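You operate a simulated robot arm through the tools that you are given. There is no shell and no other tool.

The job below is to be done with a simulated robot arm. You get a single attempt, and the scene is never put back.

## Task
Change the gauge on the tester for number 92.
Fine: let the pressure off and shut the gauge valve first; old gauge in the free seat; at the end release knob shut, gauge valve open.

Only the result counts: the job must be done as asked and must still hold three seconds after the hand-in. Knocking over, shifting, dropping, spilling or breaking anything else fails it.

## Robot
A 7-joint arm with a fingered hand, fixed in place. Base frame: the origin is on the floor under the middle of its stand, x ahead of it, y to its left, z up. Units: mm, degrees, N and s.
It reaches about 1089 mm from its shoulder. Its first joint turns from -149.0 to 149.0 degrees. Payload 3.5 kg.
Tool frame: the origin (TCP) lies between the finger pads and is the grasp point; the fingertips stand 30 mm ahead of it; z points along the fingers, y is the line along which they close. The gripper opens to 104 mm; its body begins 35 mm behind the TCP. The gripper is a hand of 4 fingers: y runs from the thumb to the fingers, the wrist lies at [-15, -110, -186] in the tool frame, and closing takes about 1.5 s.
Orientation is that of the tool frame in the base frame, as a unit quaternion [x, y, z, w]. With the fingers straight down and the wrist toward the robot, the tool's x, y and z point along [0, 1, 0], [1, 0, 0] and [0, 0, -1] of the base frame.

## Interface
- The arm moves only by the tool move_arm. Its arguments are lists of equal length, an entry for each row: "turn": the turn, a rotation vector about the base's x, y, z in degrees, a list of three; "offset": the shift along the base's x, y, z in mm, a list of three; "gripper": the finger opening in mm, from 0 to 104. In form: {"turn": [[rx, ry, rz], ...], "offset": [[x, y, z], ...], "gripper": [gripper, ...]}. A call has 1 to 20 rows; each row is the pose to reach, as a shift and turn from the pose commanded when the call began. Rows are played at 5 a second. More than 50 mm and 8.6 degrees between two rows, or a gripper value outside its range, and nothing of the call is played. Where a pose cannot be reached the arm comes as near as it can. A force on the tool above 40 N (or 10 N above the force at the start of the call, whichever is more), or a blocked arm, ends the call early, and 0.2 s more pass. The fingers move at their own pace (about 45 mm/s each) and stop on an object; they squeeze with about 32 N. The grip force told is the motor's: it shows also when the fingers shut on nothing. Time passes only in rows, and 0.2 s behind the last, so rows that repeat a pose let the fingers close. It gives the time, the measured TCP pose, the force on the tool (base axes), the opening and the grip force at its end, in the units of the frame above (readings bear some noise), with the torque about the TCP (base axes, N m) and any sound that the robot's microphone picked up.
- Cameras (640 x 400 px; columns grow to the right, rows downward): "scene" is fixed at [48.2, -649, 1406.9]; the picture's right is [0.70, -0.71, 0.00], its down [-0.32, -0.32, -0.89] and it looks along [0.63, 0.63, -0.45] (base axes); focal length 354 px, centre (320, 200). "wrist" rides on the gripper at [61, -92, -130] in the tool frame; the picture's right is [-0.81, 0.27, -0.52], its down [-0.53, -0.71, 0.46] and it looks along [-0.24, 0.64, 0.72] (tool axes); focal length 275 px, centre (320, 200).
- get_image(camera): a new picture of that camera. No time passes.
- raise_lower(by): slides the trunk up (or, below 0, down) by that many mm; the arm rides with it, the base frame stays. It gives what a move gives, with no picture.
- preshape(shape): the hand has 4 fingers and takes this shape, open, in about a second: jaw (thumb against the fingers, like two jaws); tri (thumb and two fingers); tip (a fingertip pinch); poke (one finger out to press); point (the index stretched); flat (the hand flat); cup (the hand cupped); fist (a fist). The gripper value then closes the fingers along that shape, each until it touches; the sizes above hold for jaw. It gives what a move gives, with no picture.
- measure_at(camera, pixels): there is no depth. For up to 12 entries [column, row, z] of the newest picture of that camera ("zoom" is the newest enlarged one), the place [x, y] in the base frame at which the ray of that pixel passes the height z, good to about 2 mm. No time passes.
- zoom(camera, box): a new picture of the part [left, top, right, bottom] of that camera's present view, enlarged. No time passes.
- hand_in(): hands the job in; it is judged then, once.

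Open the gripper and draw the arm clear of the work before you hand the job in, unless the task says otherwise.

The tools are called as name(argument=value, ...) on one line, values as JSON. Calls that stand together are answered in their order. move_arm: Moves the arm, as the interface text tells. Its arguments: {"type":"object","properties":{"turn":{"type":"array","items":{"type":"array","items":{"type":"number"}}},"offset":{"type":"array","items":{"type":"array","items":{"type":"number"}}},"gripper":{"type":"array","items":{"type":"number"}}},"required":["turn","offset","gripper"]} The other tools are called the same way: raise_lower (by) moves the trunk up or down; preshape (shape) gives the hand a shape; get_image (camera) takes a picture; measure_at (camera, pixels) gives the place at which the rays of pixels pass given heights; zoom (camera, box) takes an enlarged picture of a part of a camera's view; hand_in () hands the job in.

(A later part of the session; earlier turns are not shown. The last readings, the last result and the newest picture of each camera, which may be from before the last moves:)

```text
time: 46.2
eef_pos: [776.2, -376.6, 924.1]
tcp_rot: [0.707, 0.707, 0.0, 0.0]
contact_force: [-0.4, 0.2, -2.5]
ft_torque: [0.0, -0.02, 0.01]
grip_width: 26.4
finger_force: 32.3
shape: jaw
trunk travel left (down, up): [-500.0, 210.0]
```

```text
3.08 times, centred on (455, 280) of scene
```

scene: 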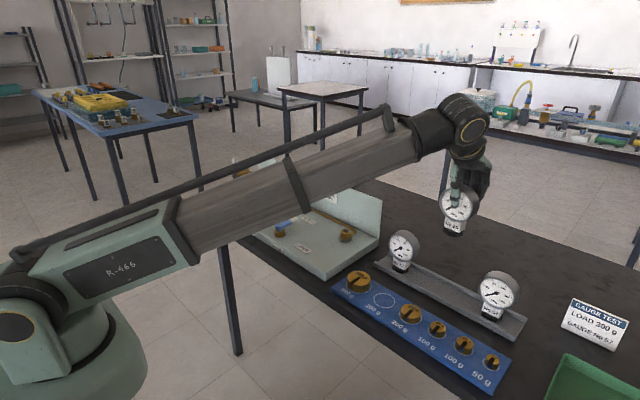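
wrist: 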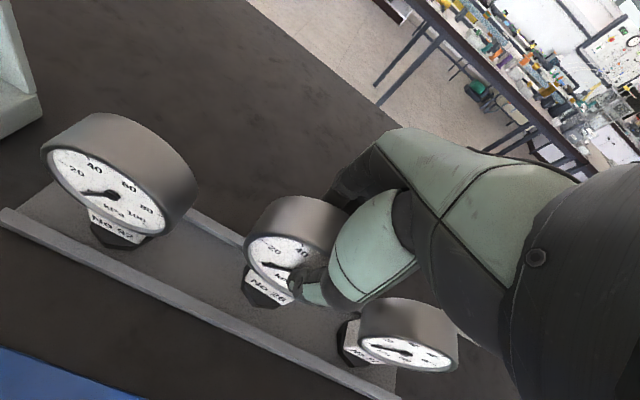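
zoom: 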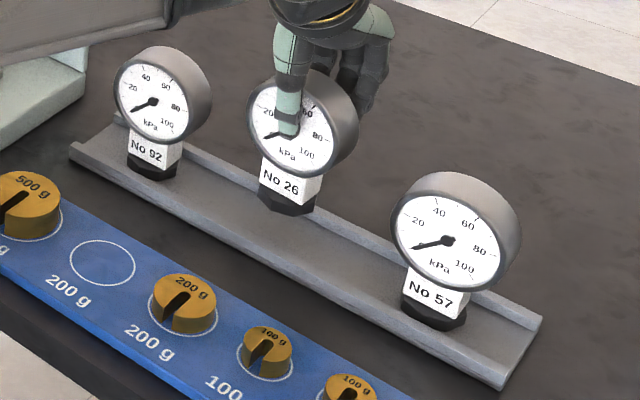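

It's aligned midway between the neighbours and over the channel. I'll lower in small steps to about z 892.

move_arm(turn=[[0, 0, 0], [0, 0, 0], [0, 0, 0], [0, 0, 0], [0, 0, 0]], offset=[[0, 0, -10], [0, 0, -20], [0, 0, -27], [0, 0, -31], [0, 0, -33]], gripper=[20, 20, 20, 20, 20])

zoom(camera="scene", box=[410, 225, 490, 315])

zoom(camera="wrist", box=[180, 180, 400, 340])

```text
time: 47.4
eef_pos: [776.4, -376.2, 891.8]
tcp_rot: [0.707, 0.707, 0.0, 0.0]
contact_force: [-1.1, -0.1, -2.2]
ft_torque: [-0.01, 0.0, 0.01]
grip_width: 26.2
finger_force: 32.0
shape: jaw
trunk travel left (down, up): [-500.0, 210.0]
```

```text
4.44 times, centred on (450, 270) of scene
```

zoom: 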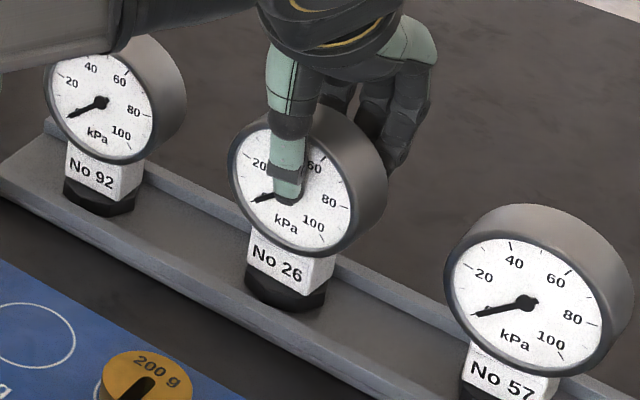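

```text
2.50 times, centred on (290, 260) of wrist
```

zoom: 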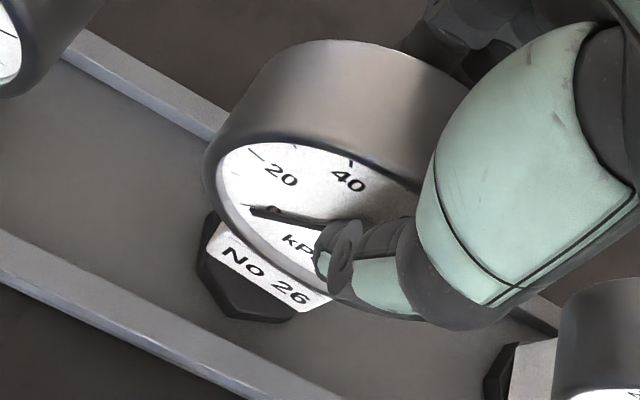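

Still about 2 N hanging, so no contact yet. I'll lower 1 mm per row and stop when the weight comes off.

move_arm(turn=[[0, 0, 0], [0, 0, 0], [0, 0, 0]], offset=[[0, 0, -1], [0, 0, -2], [0, 0, -3]], gripper=[20, 20, 20])

zoom(camera="scene", box=[430, 255, 475, 295])

```text
time: 48.2
eef_pos: [776.2, -375.5, 890.7]
tcp_rot: [0.708, 0.707, 0.001, 0.0]
contact_force: [0.7, -1.1, 3.8]
ft_torque: [-0.04, -0.05, 0.0]
grip_width: 26.7
finger_force: 31.6
shape: jaw
trunk travel left (down, up): [-500.0, 210.0]
```

```text
10.00 times, centred on (452, 275) of scene
```

zoom: 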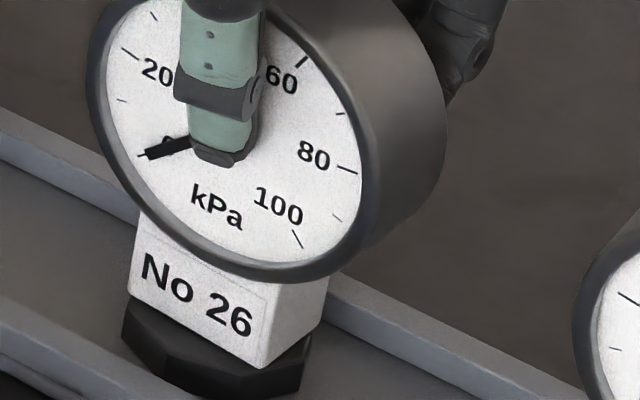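

Contact: +3.8 N at TCP z≈889.5, so the nut rests on the rack floor. I'll open the jaw to 60 mm and check it stands.

move_arm(turn=[[0, 0, 0], [0, 0, 0], [0, 0, 0], [0, 0, 0], [0, 0, 0], [0, 0, 0]], offset=[[0, 0, 0], [0, 0, 0], [0, 0, 0], [0, 0, 0], [0, 0, 0], [0, 0, 0]], gripper=[30, 38, 45, 55, 60, 60])

zoom(camera="scene", box=[410, 225, 490, 315])

zoom(camera="wrist", box=[180, 180, 400, 340])

```text
time: 49.6
eef_pos: [774.9, -375.9, 888.4]
tcp_rot: [0.707, 0.707, 0.0, 0.0]
contact_force: [-0.4, 0.2, -1.3]
ft_torque: [0.01, -0.02, -0.04]
grip_width: 59.7
finger_force: 0.0
shape: jaw
trunk travel left (down, up): [-500.0, 210.0]
```

```text
4.44 times, centred on (450, 270) of scene
```

zoom: 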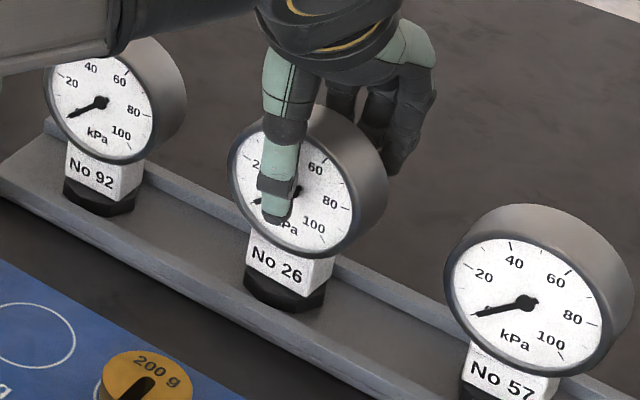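

```text
2.50 times, centred on (290, 260) of wrist
```

zoom: 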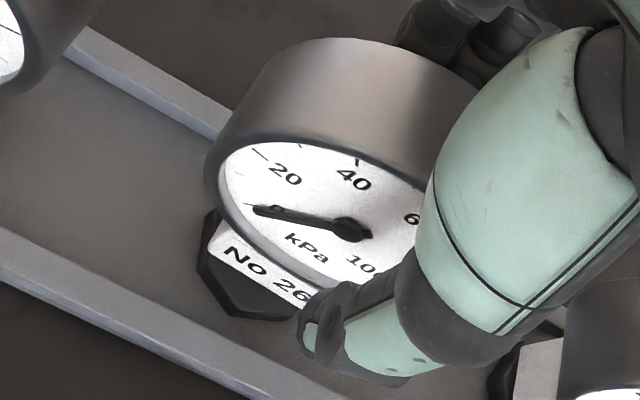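

Gauge 26 stands on its own in the middle seat. I'll lift the open jaw straight up, then shift +125 mm in y over No 92.

move_arm(turn=[[0, 0, 0], [0, 0, 0], [0, 0, 0], [0, 0, 0], [0, 0, 0], [0, 0, 0], [0, 0, 0], [0, 0, 0]], offset=[[0, 0, 10], [0, 0, 40], [0, 0, 80], [0, 0, 110], [0, 40, 110], [0, 80, 110], [0, 115, 110], [0, 125, 110]], gripper=[60, 60, 60, 60, 60, 60, 60, 60])

get_image(camera="wrist")

zoom(camera="scene", box=[360, 165, 540, 345])

```text
time: 51.4
eef_pos: [775.5, -250.8, 996.4]
tcp_rot: [0.707, 0.707, 0.001, 0.0]
contact_force: [-0.8, 0.0, -0.1]
ft_torque: [-0.02, 0.04, 0.04]
grip_width: 59.6
finger_force: 0.1
shape: jaw
trunk travel left (down, up): [-500.0, 210.0]
```

```text
taken
```

wrist: 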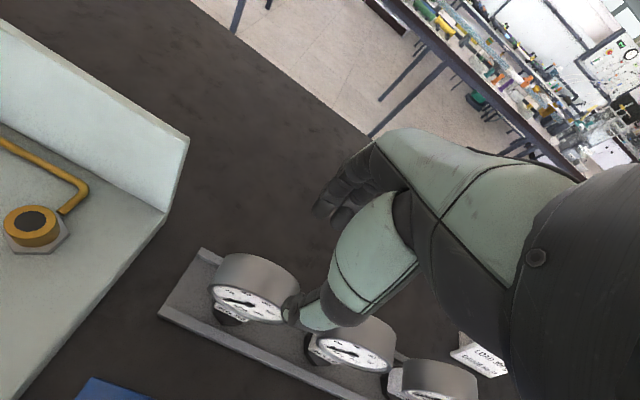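

```text
2.22 times, centred on (450, 255) of scene
```

zoom: 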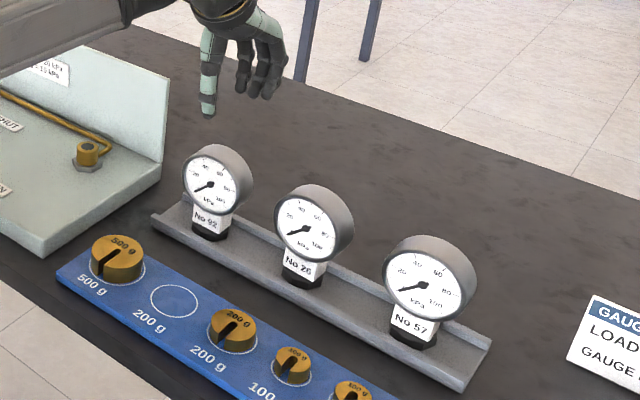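

No 26 is placed in the middle seat. I'll zoom on No 92 at wrist (255,285) with the same box as earlier to check the alignment.

zoom(camera="wrist", box=[180, 220, 340, 340])

measure_at(camera="zoom", pixels=[[195, 228, 866], [388, 322, 866], [285, 285, 866]])

```text
3.33 times, centred on (260, 280) of wrist
```

zoom: 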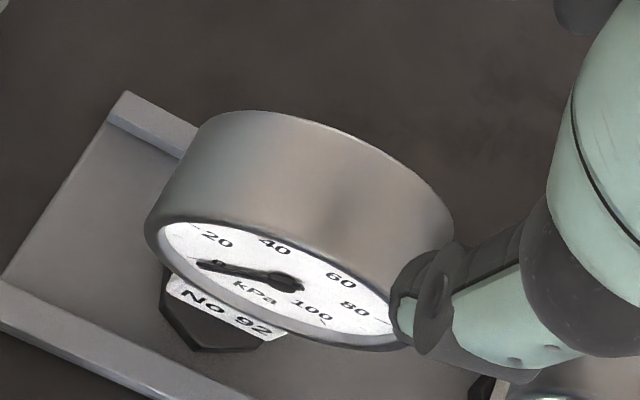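

```text
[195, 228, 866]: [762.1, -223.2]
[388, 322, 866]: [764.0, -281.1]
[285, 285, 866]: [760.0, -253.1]
```

The view matches the earlier one over gauge 26 within a few zoom pixels (hub 288,284 vs 285,285), so the alignment is right to ~1 mm. I'll descend to TCP z≈890 at No 92, pausing to check before closing.

move_arm(turn=[[0, 0, 0], [0, 0, 0], [0, 0, 0], [0, 0, 0], [0, 0, 0], [0, 0, 0], [0, 0, 0]], offset=[[-1, 0.7, -25], [-1, 0.7, -50], [-1, 0.7, -70], [-1, 0.7, -85], [-1, 0.7, -97], [-1, 0.7, -105], [-1, 0.7, -109]], gripper=[60, 60, 60, 60, 60, 60, 60])

zoom(camera="scene", box=[360, 205, 440, 285])

zoom(camera="wrist", box=[180, 180, 400, 340])

```text
time: 53.0
eef_pos: [773.4, -250.4, 891.1]
tcp_rot: [0.707, 0.707, 0.001, 0.0]
contact_force: [0.4, 0.0, 0.3]
ft_torque: [-0.01, -0.04, 0.03]
grip_width: 59.5
finger_force: 0.1
shape: jaw
trunk travel left (down, up): [-500.0, 210.0]
```

```text
5.00 times, centred on (400, 245) of scene
```

zoom: 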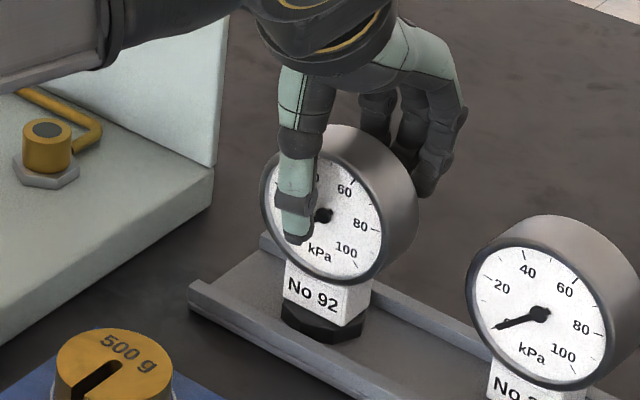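

```text
2.50 times, centred on (290, 260) of wrist
```

zoom: 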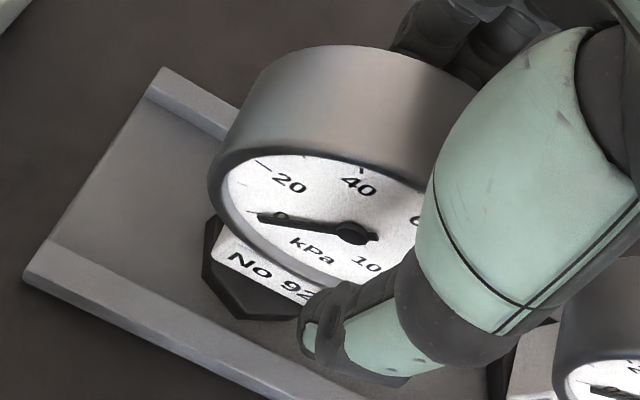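

The jaw straddles No 92's dial as it did with No 26. I'll close to grip it.

move_arm(turn=[[0, 0, 0], [0, 0, 0], [0, 0, 0], [0, 0, 0], [0, 0, 0], [0, 0, 0], [0, 0, 0]], offset=[[0, 0, 0], [0, 0, 0], [0, 0, 0], [0, 0, 0], [0, 0, 0], [0, 0, 0], [0, 0, 0]], gripper=[45, 35, 25, 20, 20, 20, 20])

zoom(camera="wrist", box=[180, 180, 400, 340])

```text
time: 54.6
eef_pos: [774.2, -250.5, 890.5]
tcp_rot: [0.707, 0.707, 0.0, 0.0]
contact_force: [0.2, 0.2, -0.7]
ft_torque: [0.02, -0.01, -0.01]
grip_width: 27.0
finger_force: 32.1
shape: jaw
trunk travel left (down, up): [-500.0, 210.0]
```

```text
2.50 times, centred on (290, 260) of wrist
```

zoom: 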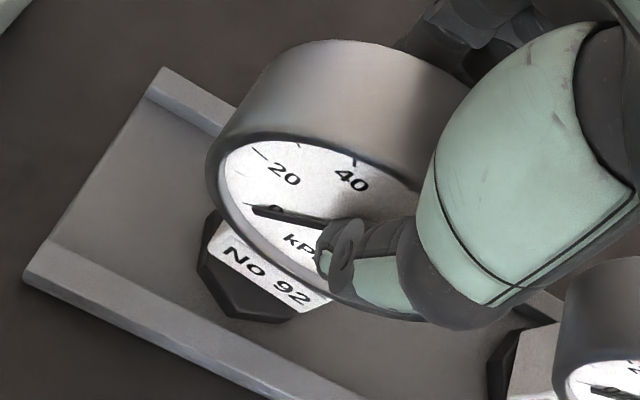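

No 92 is gripped at 27.0 mm, seated in the hand just like No 26 was. I'll lift it straight up to about z 1065.

move_arm(turn=[[0, 0, 0], [0, 0, 0], [0, 0, 0], [0, 0, 0], [0, 0, 0], [0, 0, 0], [0, 0, 0]], offset=[[0, 0, 5], [0, 0, 20], [0, 0, 50], [0, 0, 85], [0, 0, 120], [0, 0, 150], [0, 0, 175]], gripper=[20, 20, 20, 20, 20, 20, 20])

get_image(camera="wrist")

zoom(camera="scene", box=[340, 130, 540, 345])

```text
time: 56.2
eef_pos: [773.8, -254.2, 1064.5]
tcp_rot: [0.707, 0.707, 0.0, 0.0]
contact_force: [-0.2, -0.3, -2.9]
ft_torque: [0.0, -0.02, -0.01]
grip_width: 26.4
finger_force: 31.9
shape: jaw
trunk travel left (down, up): [-500.0, 210.0]
```

```text
taken
```

wrist: 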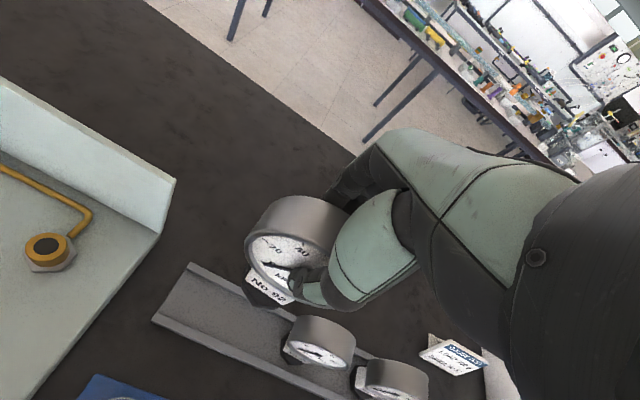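

```text
1.86 times, centred on (440, 238) of scene
```

zoom: 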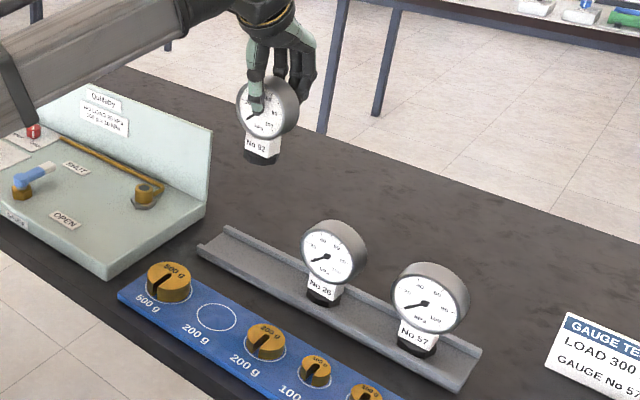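

No 92 is off the rack cleanly. I'll carry it to above the tester socket with Δ = (-23.5, +184.8, 0).

move_arm(turn=[[0, 0, 0], [0, 0, 0], [0, 0, 0], [0, 0, 0], [0, 0, 0], [0, 0, 0], [0, 0, 0]], offset=[[-3, 25, 0], [-7, 60, 0], [-12, 95, 0], [-17, 130, 0], [-21, 160, 0], [-23.5, 180, 0], [-23.5, 184.8, 0]], gripper=[20, 20, 20, 20, 20, 20, 20])

get_image(camera="wrist")

zoom(camera="wrist", box=[187, 283, 267, 333])

zoom(camera="wrist", box=[220, 180, 360, 320])

```text
time: 57.8
eef_pos: [750.5, -66.1, 1064.5]
tcp_rot: [0.707, 0.707, 0.0, 0.0]
contact_force: [0.1, 0.1, -3.0]
ft_torque: [-0.01, -0.03, 0.02]
grip_width: 26.3
finger_force: 31.9
shape: jaw
trunk travel left (down, up): [-500.0, 210.0]
```

```text
taken
```

wrist: 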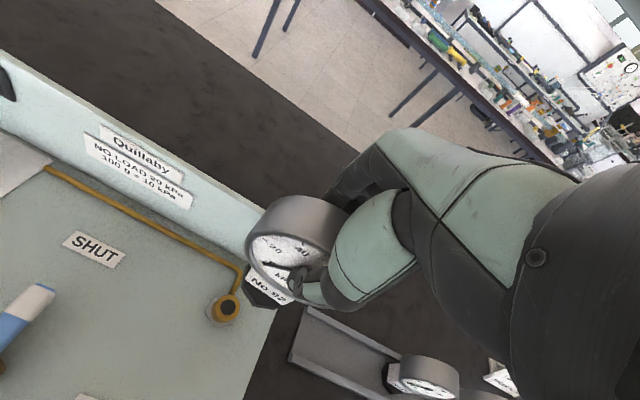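

```text
8.00 times, centred on (227, 308) of wrist
```

zoom: 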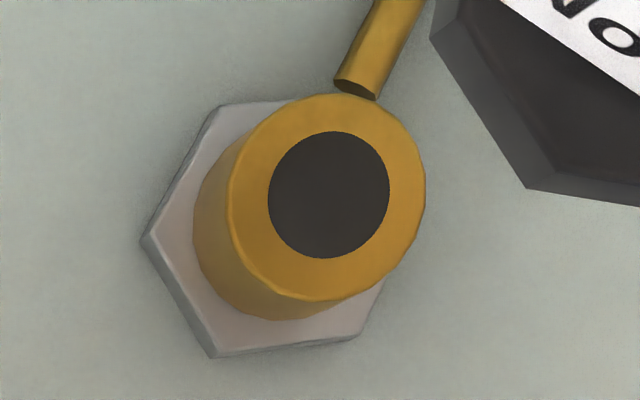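

```text
2.86 times, centred on (290, 250) of wrist
```

zoom: 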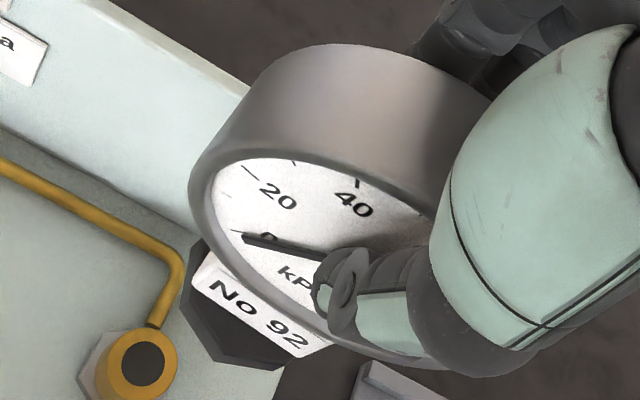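

The gauge in the hand and the socket line up within about 1 mm of how No 26 came off. I'll lower to ~12 mm above the socket and look.

move_arm(turn=[[0, 0, 0], [0, 0, 0], [0, 0, 0], [0, 0, 0], [0, 0, 0], [0, 0, 0]], offset=[[0, 0, -25], [0, 0, -50], [0, 0, -75], [0, 0, -92], [0, 0, -103], [0, 0, -108]], gripper=[20, 20, 20, 20, 20, 20])

zoom(camera="scene", box=[310, 180, 390, 250])

zoom(camera="wrist", box=[180, 180, 400, 340])

```text
time: 59.2
eef_pos: [751.9, -65.8, 956.6]
tcp_rot: [0.707, 0.707, 0.001, 0.0]
contact_force: [0.9, 0.0, -2.4]
ft_torque: [0.01, 0.03, -0.01]
grip_width: 26.2
finger_force: 31.8
shape: jaw
trunk travel left (down, up): [-500.0, 210.0]
```

```text
5.71 times, centred on (350, 215) of scene
```

zoom: 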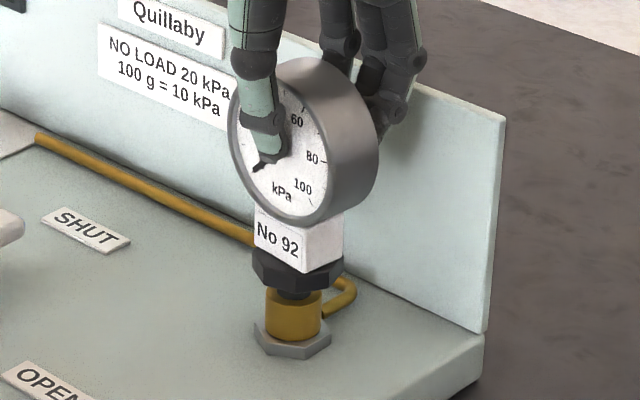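

```text
2.50 times, centred on (290, 260) of wrist
```

zoom: 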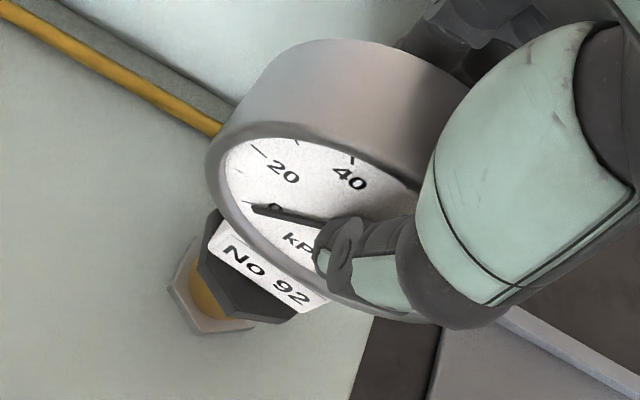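

Nut is centred over the socket to within ~1 mm (scene zoom nut centre 297 vs socket 293). I'll nudge (-0.6,+0.4) and press down in small steps, listening for the snap.

move_arm(turn=[[0, 0, 0], [0, 0, 0], [0, 0, 0], [0, 0, 0], [0, 0, 0]], offset=[[-0.6, 0.4, -3], [-0.6, 0.4, -6], [-0.6, 0.4, -9], [-0.6, 0.4, -11], [-0.6, 0.4, -12]], gripper=[20, 20, 20, 20, 20])

zoom(camera="scene", box=[310, 180, 390, 250])

```text
time: 60.4
eef_pos: [751.1, -63.6, 944.7]
tcp_rot: [0.707, 0.707, 0.0, 0.0]
contact_force: [-0.5, 0.2, -1.3]
ft_torque: [-0.01, 0.0, 0.0]
grip_width: 26.4
finger_force: 32.2
shape: jaw
trunk travel left (down, up): [-500.0, 210.0]
```

```text
5.71 times, centred on (350, 215) of scene
```

zoom: 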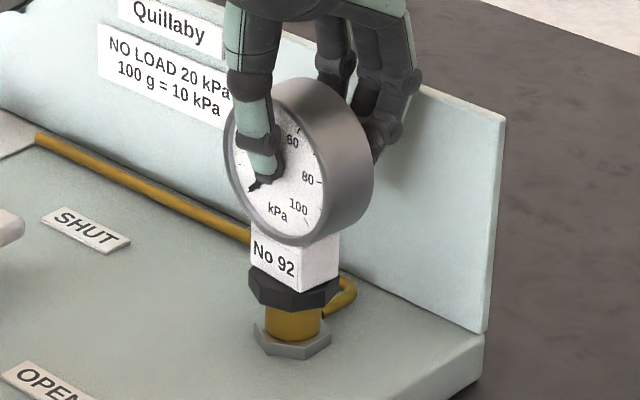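

Nearly seated, no firm contact yet (-1.3 N). I'll press further in 1 mm steps.

move_arm(turn=[[0, 0, 0], [0, 0, 0], [0, 0, 0]], offset=[[0, 0, -1], [0, 0, -2], [0, 0, -3]], gripper=[20, 20, 20])

zoom(camera="scene", box=[325, 205, 375, 250])

```text
time: 61.2
eef_pos: [748.2, -66.0, 944.2]
tcp_rot: [0.708, 0.706, 0.001, 0.001]
contact_force: [3.1, -7.5, 18.1]
ft_torque: [-0.19, -0.08, -0.02]
grip_width: 27.4
finger_force: 31.8
shape: jaw
trunk travel left (down, up): [-500.0, 210.0]
heard: snap
```

```text
8.89 times, centred on (350, 228) of scene
```

zoom: 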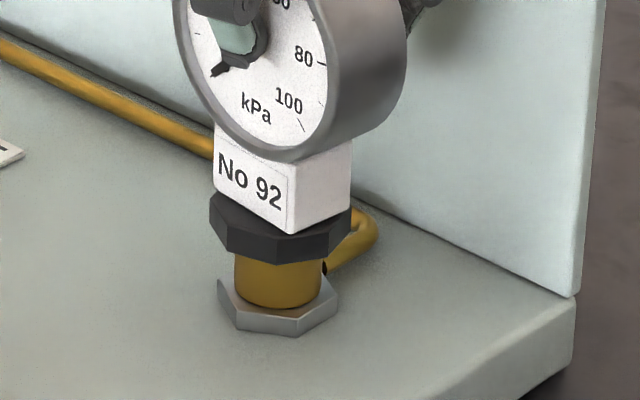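

A snap was heard with 18 N upward, so No 92 has clicked on. I'll relax 2 mm upward to remove the preload, then open the jaw.

move_arm(turn=[[0, 0, 0], [0, 0, 0], [0, 0, 0], [0, 0, 0], [0, 0, 0], [0, 0, 0], [0, 0, 0]], offset=[[0, 0, 1.5], [0, 0, 2], [0, 0, 2], [0, 0, 2], [0, 0, 2], [0, 0, 2], [0, 0, 2]], gripper=[20, 30, 38, 45, 55, 60, 60])

zoom(camera="scene", box=[310, 180, 390, 250])

zoom(camera="wrist", box=[180, 180, 400, 340])

```text
time: 62.8
eef_pos: [749.9, -66.0, 945.1]
tcp_rot: [0.707, 0.707, 0.001, 0.0]
contact_force: [0.5, -0.4, 0.5]
ft_torque: [0.0, 0.03, -0.03]
grip_width: 59.8
finger_force: 0.0
shape: jaw
trunk travel left (down, up): [-500.0, 210.0]
```

```text
5.71 times, centred on (350, 215) of scene
```

zoom: 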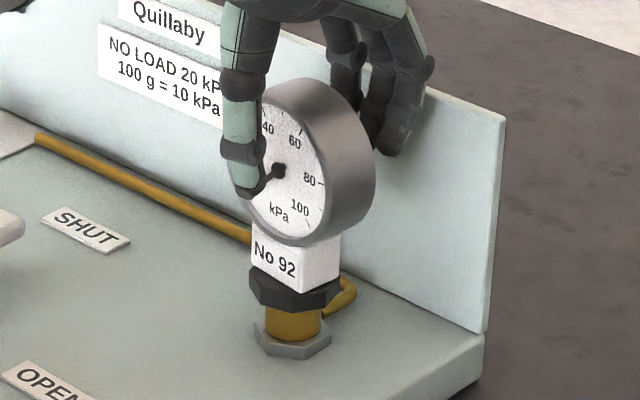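

```text
2.50 times, centred on (290, 260) of wrist
```

zoom: 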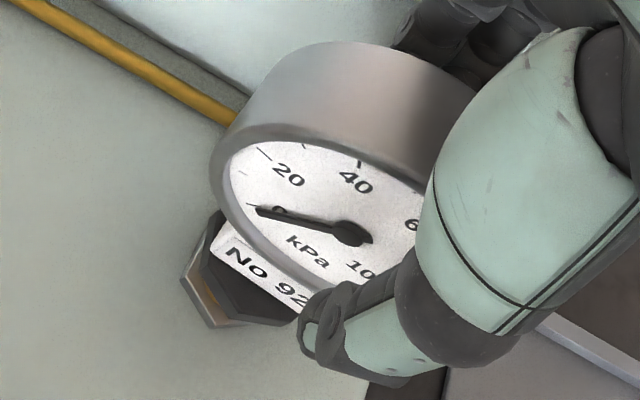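

No 92 stays seated (label visible, hub steady). I'll lift the open jaw straight up, retreat to a safe place, and then take the tip shape for the knob and lever.

move_arm(turn=[[0, 0, 0], [0, 0, 0], [0, 0, 0], [0, 0, 0], [0, 0, 0], [0, 0, 0], [0, 0, 0], [0, 0, 0]], offset=[[0, 0, 10], [0, 0, 40], [0, 0, 80], [0, 0, 115], [-20, 30, 125], [-40, 70, 125], [-60, 110, 125], [-70, 150, 125]], gripper=[60, 60, 60, 60, 60, 60, 60, 60])

preshape(shape="tip")

get_image(camera="scene")

zoom(camera="scene", box=[220, 140, 400, 270])

```text
time: 64.6
eef_pos: [676.9, 85.7, 1071.7]
tcp_rot: [0.707, 0.707, 0.0, 0.0]
contact_force: [-0.2, 0.9, 0.8]
ft_torque: [-0.03, -0.01, -0.01]
grip_width: 59.6
finger_force: 0.0
shape: jaw
trunk travel left (down, up): [-500.0, 210.0]
```

```text
time: 65.5
eef_pos: [677.9, 84.8, 1071.7]
tcp_rot: [0.707, 0.707, 0.0, 0.0]
contact_force: [0.1, -0.5, 0.4]
ft_torque: [-0.02, -0.02, -0.01]
grip_width: 104.0
finger_force: 0.0
shape: tip
trunk travel left (down, up): [-500.0, 210.0]
```

```text
taken
```

scene: 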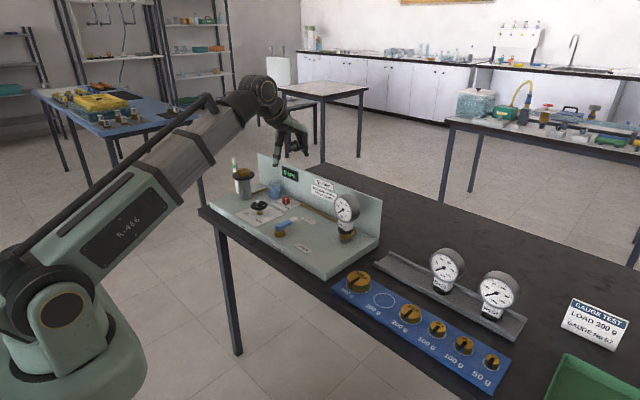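

```text
3.08 times, centred on (310, 205) of scene
```

zoom: 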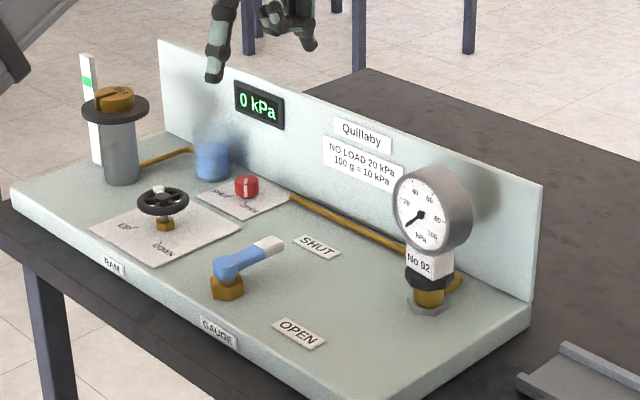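

No 92 is on the tester, No 26 is in the middle seat. Now I'll go above the red knob (775,240.5) with yaw -22° and the pinch at 44 mm, to turn it back clockwise to SHUT.

move_arm(turn=[[0, 0, -4], [0, 0, -8], [0, 0, -12], [0, 0, -16], [0, 0, -20], [0, 0, -22], [0, 0, -22]], offset=[[18, 30, 0], [36, 60, 0], [54, 90, 0], [72, 118, -15], [88, 142, -35], [97, 155, -60], [97, 155, -71]], gripper=[44, 44, 44, 44, 44, 44, 44])

get_image(camera="wrist")

zoom(camera="wrist", box=[180, 250, 340, 350])

```text
time: 67.1
eef_pos: [778.7, 241.6, 997.8]
tcp_rot: [0.83, 0.558, 0.0, 0.0]
contact_force: [0.3, 0.0, -0.3]
ft_torque: [0.03, 0.0, 0.01]
grip_width: 44.4
finger_force: 0.1
shape: tip
trunk travel left (down, up): [-500.0, 210.0]
```

```text
taken
```

wrist: 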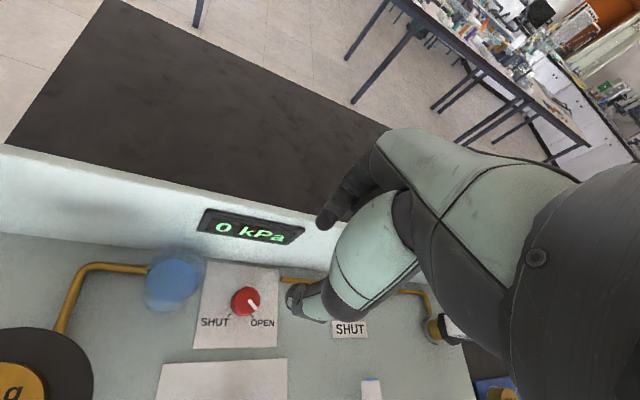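

```text
4.00 times, centred on (260, 300) of wrist
```

zoom: 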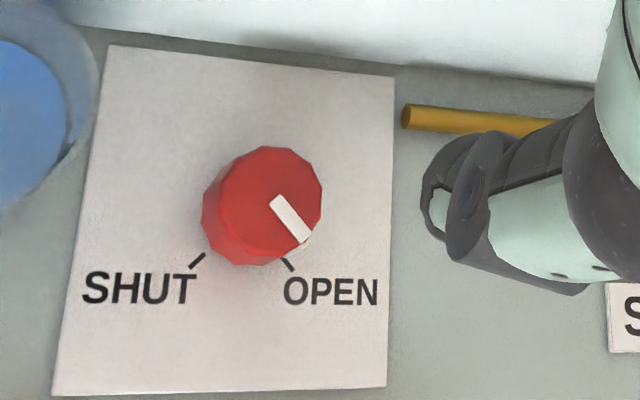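

Pointer is at OPEN. I'll measure the knob's centre (zoom 268,202) at z 836 for a final alignment check.

measure_at(camera="zoom", pixels=[[268, 202, 836], [210, 202, 836], [322, 202, 836], [268, 147, 836], [268, 258, 836]])

```text
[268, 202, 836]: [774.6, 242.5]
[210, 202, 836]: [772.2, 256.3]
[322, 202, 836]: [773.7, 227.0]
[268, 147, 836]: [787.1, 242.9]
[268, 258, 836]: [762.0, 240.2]
```

Knob centre reads (774.4,241.7). I'll descend with a (-1,-0.5) trim to TCP z≈849, where the pinch straddled the knob before.

move_arm(turn=[[0, 0, 0], [0, 0, 0], [0, 0, 0], [0, 0, 0], [0, 0, 0], [0, 0, 0], [0, 0, 0], [0, 0, 0]], offset=[[-1, -0.5, -25], [-1, -0.5, -50], [-1, -0.5, -75], [-1, -0.5, -100], [-1, -0.5, -120], [-1, -0.5, -135], [-1, -0.5, -145], [-1, -0.5, -151]], gripper=[46, 46, 46, 46, 46, 46, 46, 46])

zoom(camera="wrist", box=[200, 180, 440, 330])

zoom(camera="scene", box=[250, 150, 350, 220])

```text
time: 68.9
eef_pos: [775.8, 238.5, 846.5]
tcp_rot: [0.829, 0.559, 0.001, 0.0]
contact_force: [-8.2, 1.0, 2.3]
ft_torque: [-0.07, -0.43, 0.0]
grip_width: 43.1
finger_force: 0.0
shape: tip
trunk travel left (down, up): [-500.0, 210.0]
```

```text
2.67 times, centred on (320, 255) of wrist
```

zoom: 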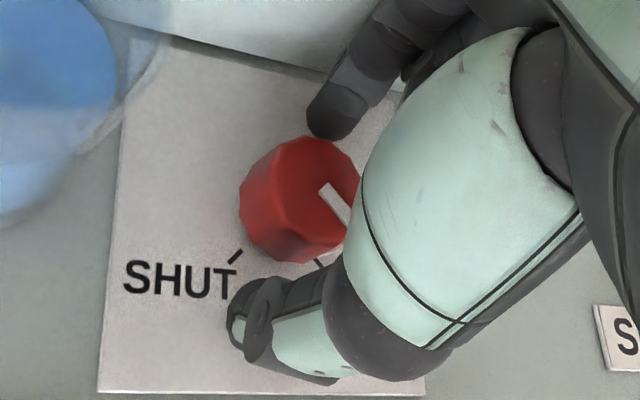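

```text
5.71 times, centred on (300, 185) of scene
```

zoom: 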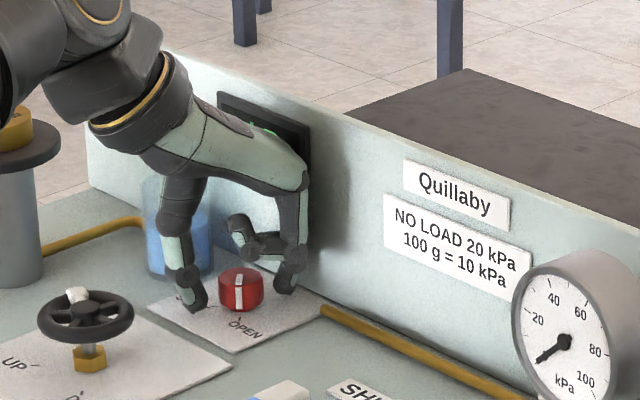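

There is -8 N in x: the index knuckle is touching the back panel at this yaw. I'll ease off right away by backing 3 mm in -x and rotating the hand -14° away from the panel.

move_arm(turn=[[0, 0, 0], [0, 0, -7], [0, 0, -14], [0, 0, -14]], offset=[[-4, 0, 0], [-3, 0, 0], [-1, 0, 0], [-1, 0, 0]], gripper=[42, 42, 42, 42])

zoom(camera="wrist", box=[200, 180, 440, 330])

zoom(camera="scene", box=[220, 140, 400, 260])

```text
time: 69.9
eef_pos: [773.1, 239.7, 846.2]
tcp_rot: [0.891, 0.453, 0.0, -0.001]
contact_force: [0.4, 0.0, 1.2]
ft_torque: [0.0, -0.02, 0.01]
grip_width: 42.1
finger_force: 0.0
shape: tip
trunk travel left (down, up): [-500.0, 210.0]
```

```text
2.67 times, centred on (320, 255) of wrist
```

zoom: 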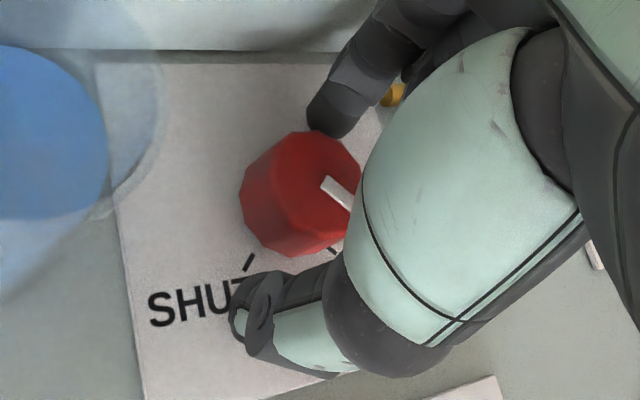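

```text
3.33 times, centred on (310, 200) of scene
```

zoom: 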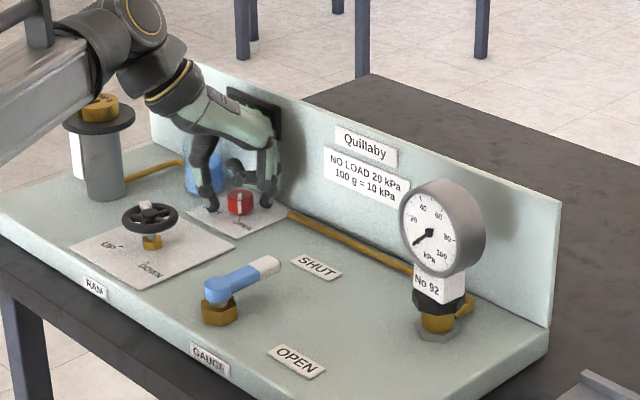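

Contact is gone and the tester hasn't moved (OPEN label still at zoom 297,361). I'll close on the knob and turn clockwise 40°.

move_arm(turn=[[0, 0, 0], [0, 0, 0], [0, 0, 0], [0, 0, 0], [0, 0, 0], [0, 0, -8], [0, 0, -16], [0, 0, -24], [0, 0, -32], [0, 0, -40], [0, 0, -40]], offset=[[0, 0, 0], [0, 0, 0], [0, 0, 0], [0, 0, 0], [0, 0, 0], [0, 0, 0], [0, 0, 0], [0, 0, 0], [0, 0, 0], [0, 0, 0], [0, 0, 0]], gripper=[30, 20, 15, 15, 15, 15, 15, 15, 15, 15, 15])

zoom(camera="wrist", box=[200, 180, 440, 330])

```text
time: 72.3
eef_pos: [774.2, 239.8, 846.4]
tcp_rot: [0.993, 0.121, 0.0, 0.0]
contact_force: [-0.6, 7.3, -7.9]
ft_torque: [0.14, 0.01, 0.04]
grip_width: 22.3
finger_force: 32.6
shape: tip
trunk travel left (down, up): [-500.0, 210.0]
```

```text
2.67 times, centred on (320, 255) of wrist
```

zoom: 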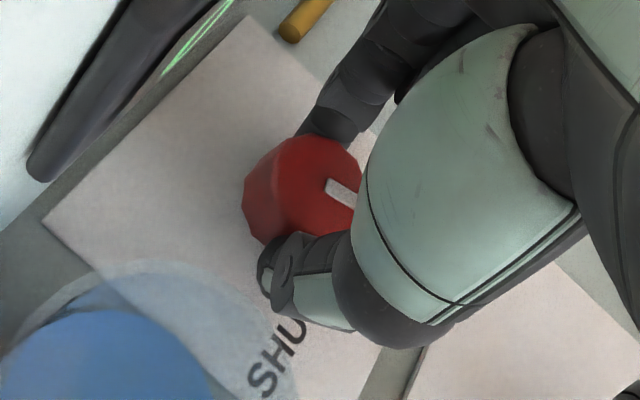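

The knob turned with the hand. I'll release, swing back +40°, regrip and turn another 40° clockwise.

move_arm(turn=[[0, 0, 0], [0, 0, 0], [0, 0, 0], [0, 0, 8], [0, 0, 16], [0, 0, 24], [0, 0, 32], [0, 0, 40], [0, 0, 40], [0, 0, 40], [0, 0, 40], [0, 0, 40], [0, 0, 40], [0, 0, 32], [0, 0, 24], [0, 0, 16], [0, 0, 8], [0, 0, 0], [0, 0, 0]], offset=[[0, 0, 0], [0, 0, 0], [0, 0, 0], [0, 0, 0], [0, 0, 0], [0, 0, 0], [0, 0, 0], [0, 0, 0], [0, 0, 0], [0, 0, 0], [0, 0, 0], [0, 0, 0], [0, 0, 0], [0, 0, 0], [0, 0, 0], [0, 0, 0], [0, 0, 0], [0, 0, 0], [0, 0, 0]], gripper=[35, 42, 42, 42, 42, 42, 42, 42, 42, 30, 20, 15, 15, 15, 15, 15, 15, 15, 15])

zoom(camera="wrist", box=[200, 180, 440, 330])

zoom(camera="scene", box=[250, 160, 330, 210])

```text
time: 76.3
eef_pos: [775.3, 240.5, 846.1]
tcp_rot: [0.993, 0.121, 0.0, -0.001]
contact_force: [3.1, 5.2, -2.8]
ft_torque: [0.09, -0.06, 0.04]
grip_width: 23.1
finger_force: 32.5
shape: tip
trunk travel left (down, up): [-500.0, 210.0]
```

```text
2.67 times, centred on (320, 255) of wrist
```

zoom: 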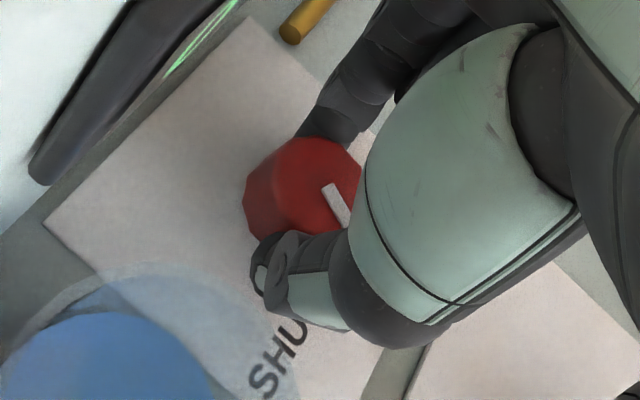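

```text
8.00 times, centred on (290, 185) of scene
```

zoom: 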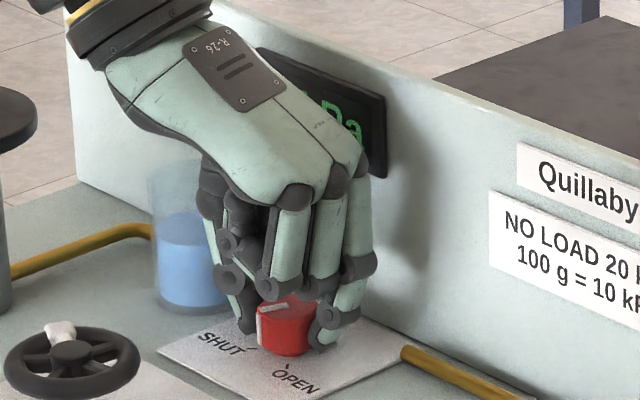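

The pointer still needs roughly 25° more to reach SHUT. I'll do a third stroke of up to 36°.

move_arm(turn=[[0, 0, 0], [0, 0, 0], [0, 0, 0], [0, 0, 8], [0, 0, 16], [0, 0, 24], [0, 0, 32], [0, 0, 38], [0, 0, 38], [0, 0, 38], [0, 0, 38], [0, 0, 38], [0, 0, 38], [0, 0, 31], [0, 0, 24], [0, 0, 17], [0, 0, 10], [0, 0, 3], [0, 0, 3]], offset=[[0, 0, 0], [0, 0, 0], [0, 0, 0], [0, 0, 0], [0, 0, 0], [0, 0, 0], [0, 0, 0], [0, 0, 0], [0, 0, 0], [0, 0, 0], [0, 0, 0], [0, 0, 0], [0, 0, 0], [0, 0, 0], [0, 0, 0], [0, 0, 0], [0, 0, 0], [0, 0, 0], [0, 0, 0]], gripper=[35, 42, 42, 42, 42, 42, 42, 42, 42, 30, 20, 15, 15, 15, 15, 15, 15, 15, 15])

zoom(camera="wrist", box=[200, 180, 440, 330])

zoom(camera="scene", box=[250, 160, 330, 210])

```text
time: 80.3
eef_pos: [775.8, 240.0, 845.7]
tcp_rot: [0.989, 0.147, 0.0, 0.001]
contact_force: [0.0, 4.3, -5.1]
ft_torque: [0.08, -0.05, -0.01]
grip_width: 22.7
finger_force: 31.9
shape: tip
trunk travel left (down, up): [-500.0, 210.0]
```

```text
2.67 times, centred on (320, 255) of wrist
```

zoom: 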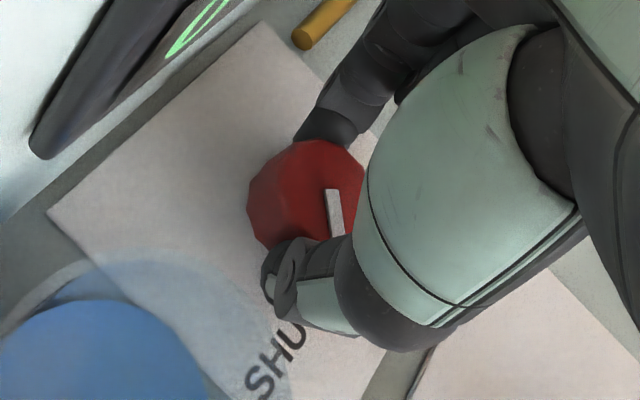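

```text
8.00 times, centred on (290, 185) of scene
```

zoom: 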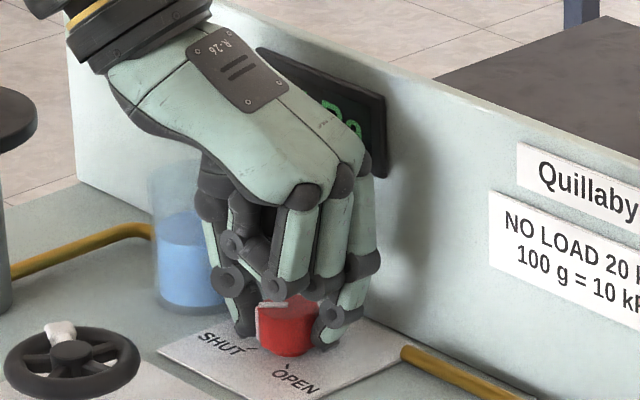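

The pointer is within ~10° of SHUT now. One more stroke to bring it fully to the stop.

move_arm(turn=[[0, 0, 0], [0, 0, 0], [0, 0, 0], [0, 0, 8], [0, 0, 16], [0, 0, 24], [0, 0, 32], [0, 0, 32], [0, 0, 32], [0, 0, 32], [0, 0, 32], [0, 0, 32], [0, 0, 25], [0, 0, 18], [0, 0, 11], [0, 0, 4], [0, 0, -3], [0, 0, -3]], offset=[[0, 0, 0], [0, 0, 0], [0, 0, 0], [0, 0, 0], [0, 0, 0], [0, 0, 0], [0, 0, 0], [0, 0, 0], [0, 0, 0], [0, 0, 0], [0, 0, 0], [0, 0, 0], [0, 0, 0], [0, 0, 0], [0, 0, 0], [0, 0, 0], [0, 0, 0], [0, 0, 0]], gripper=[35, 42, 42, 42, 42, 42, 42, 42, 30, 20, 15, 15, 15, 15, 15, 15, 15, 15])

zoom(camera="wrist", box=[200, 180, 440, 330])

zoom(camera="scene", box=[250, 160, 330, 210])

```text
time: 84.1
eef_pos: [777.9, 239.3, 846.0]
tcp_rot: [0.993, 0.122, 0.0, 0.0]
contact_force: [22.8, 6.8, -0.5]
ft_torque: [0.04, -0.62, 0.27]
grip_width: 22.9
finger_force: 32.0
shape: tip
trunk travel left (down, up): [-500.0, 210.0]
```

```text
2.67 times, centred on (320, 255) of wrist
```

zoom: 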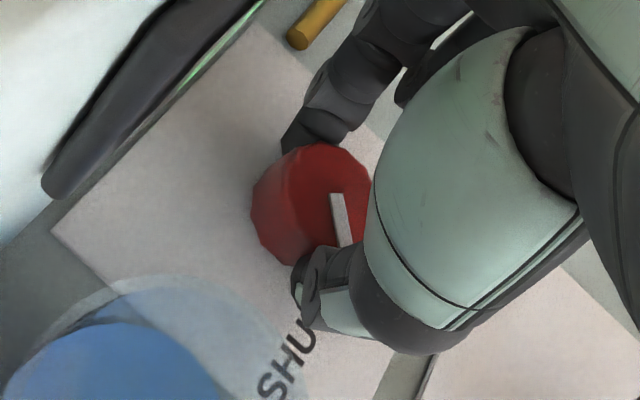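

```text
8.00 times, centred on (290, 185) of scene
```

zoom: 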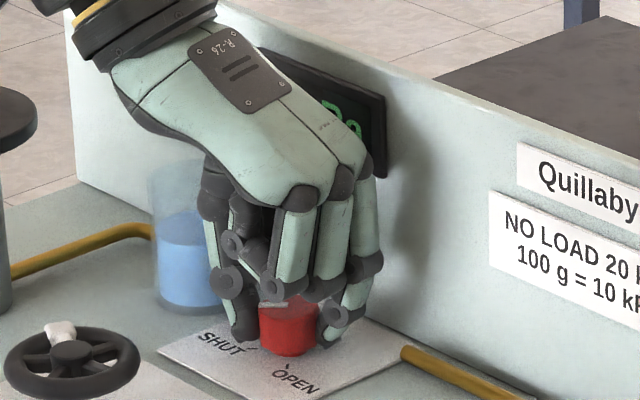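

Force grew to 23 N with 0.27 N·m, so the knob appears to be against its stop. I'll relax the twist, open, lift, and inspect the pointer.

move_arm(turn=[[0, 0, 4], [0, 0, 8], [0, 0, 8], [0, 0, 8], [0, 0, 8], [0, 0, 8], [0, 0, 8], [0, 0, 8], [0, 0, 8], [0, 0, 8]], offset=[[0, 0, 0], [0, 0, 0], [0, 0, 0], [0, 0, 0], [0, 0, 0], [0, 0, 15], [0, 0, 45], [0, 0, 85], [0, 0, 125], [0, 0, 155]], gripper=[15, 25, 36, 44, 44, 44, 44, 44, 44, 44])

get_image(camera="wrist")

zoom(camera="wrist", box=[180, 250, 340, 350])

zoom(camera="scene", box=[250, 170, 330, 220])

```text
time: 86.3
eef_pos: [776.4, 240.3, 1002.6]
tcp_rot: [0.982, 0.19, 0.0, 0.0]
contact_force: [0.1, 0.2, -1.1]
ft_torque: [-0.01, 0.02, 0.02]
grip_width: 43.7
finger_force: 0.0
shape: tip
trunk travel left (down, up): [-500.0, 210.0]
```

```text
taken
```

wrist: 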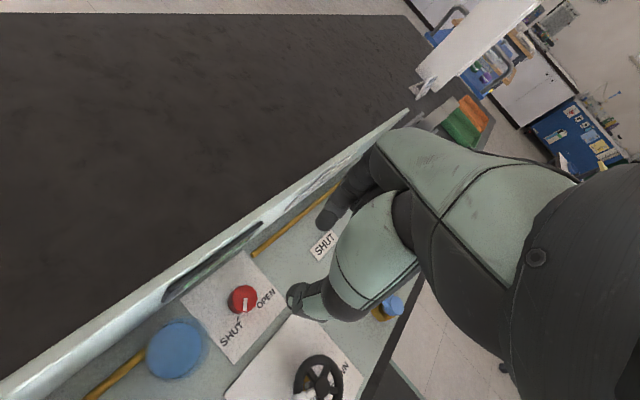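

```text
4.00 times, centred on (260, 300) of wrist
```

zoom: 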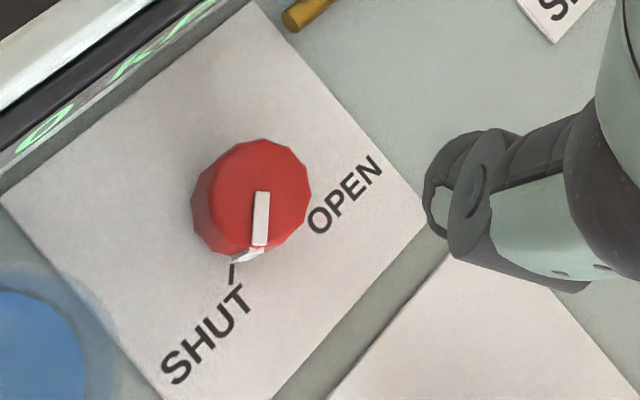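

```text
8.00 times, centred on (290, 195) of scene
```

zoom: 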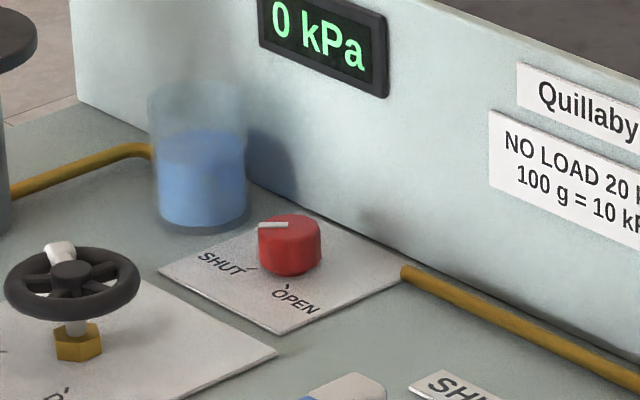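

The pointer is again at SHUT as at the start. I'll verify by measuring the pointer's direction (zoom 262,193 to 259,246) at z 836.

zoom(camera="wrist", box=[210, 270, 290, 330])

measure_at(camera="wrist", pixels=[[245.6, 298.5, 836], [244.8, 311, 836], [238.2, 318, 811], [243.5, 298.5, 836]])

```text
6.67 times, centred on (250, 300) of wrist
```

zoom: 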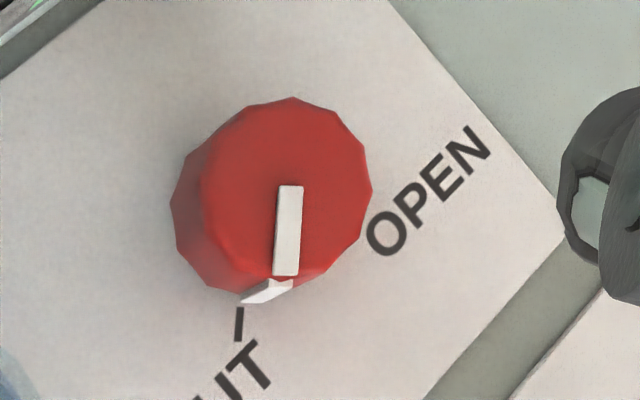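

```text
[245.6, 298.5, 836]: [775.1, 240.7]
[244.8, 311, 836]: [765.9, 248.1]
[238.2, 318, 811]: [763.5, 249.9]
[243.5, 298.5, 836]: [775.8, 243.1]
```

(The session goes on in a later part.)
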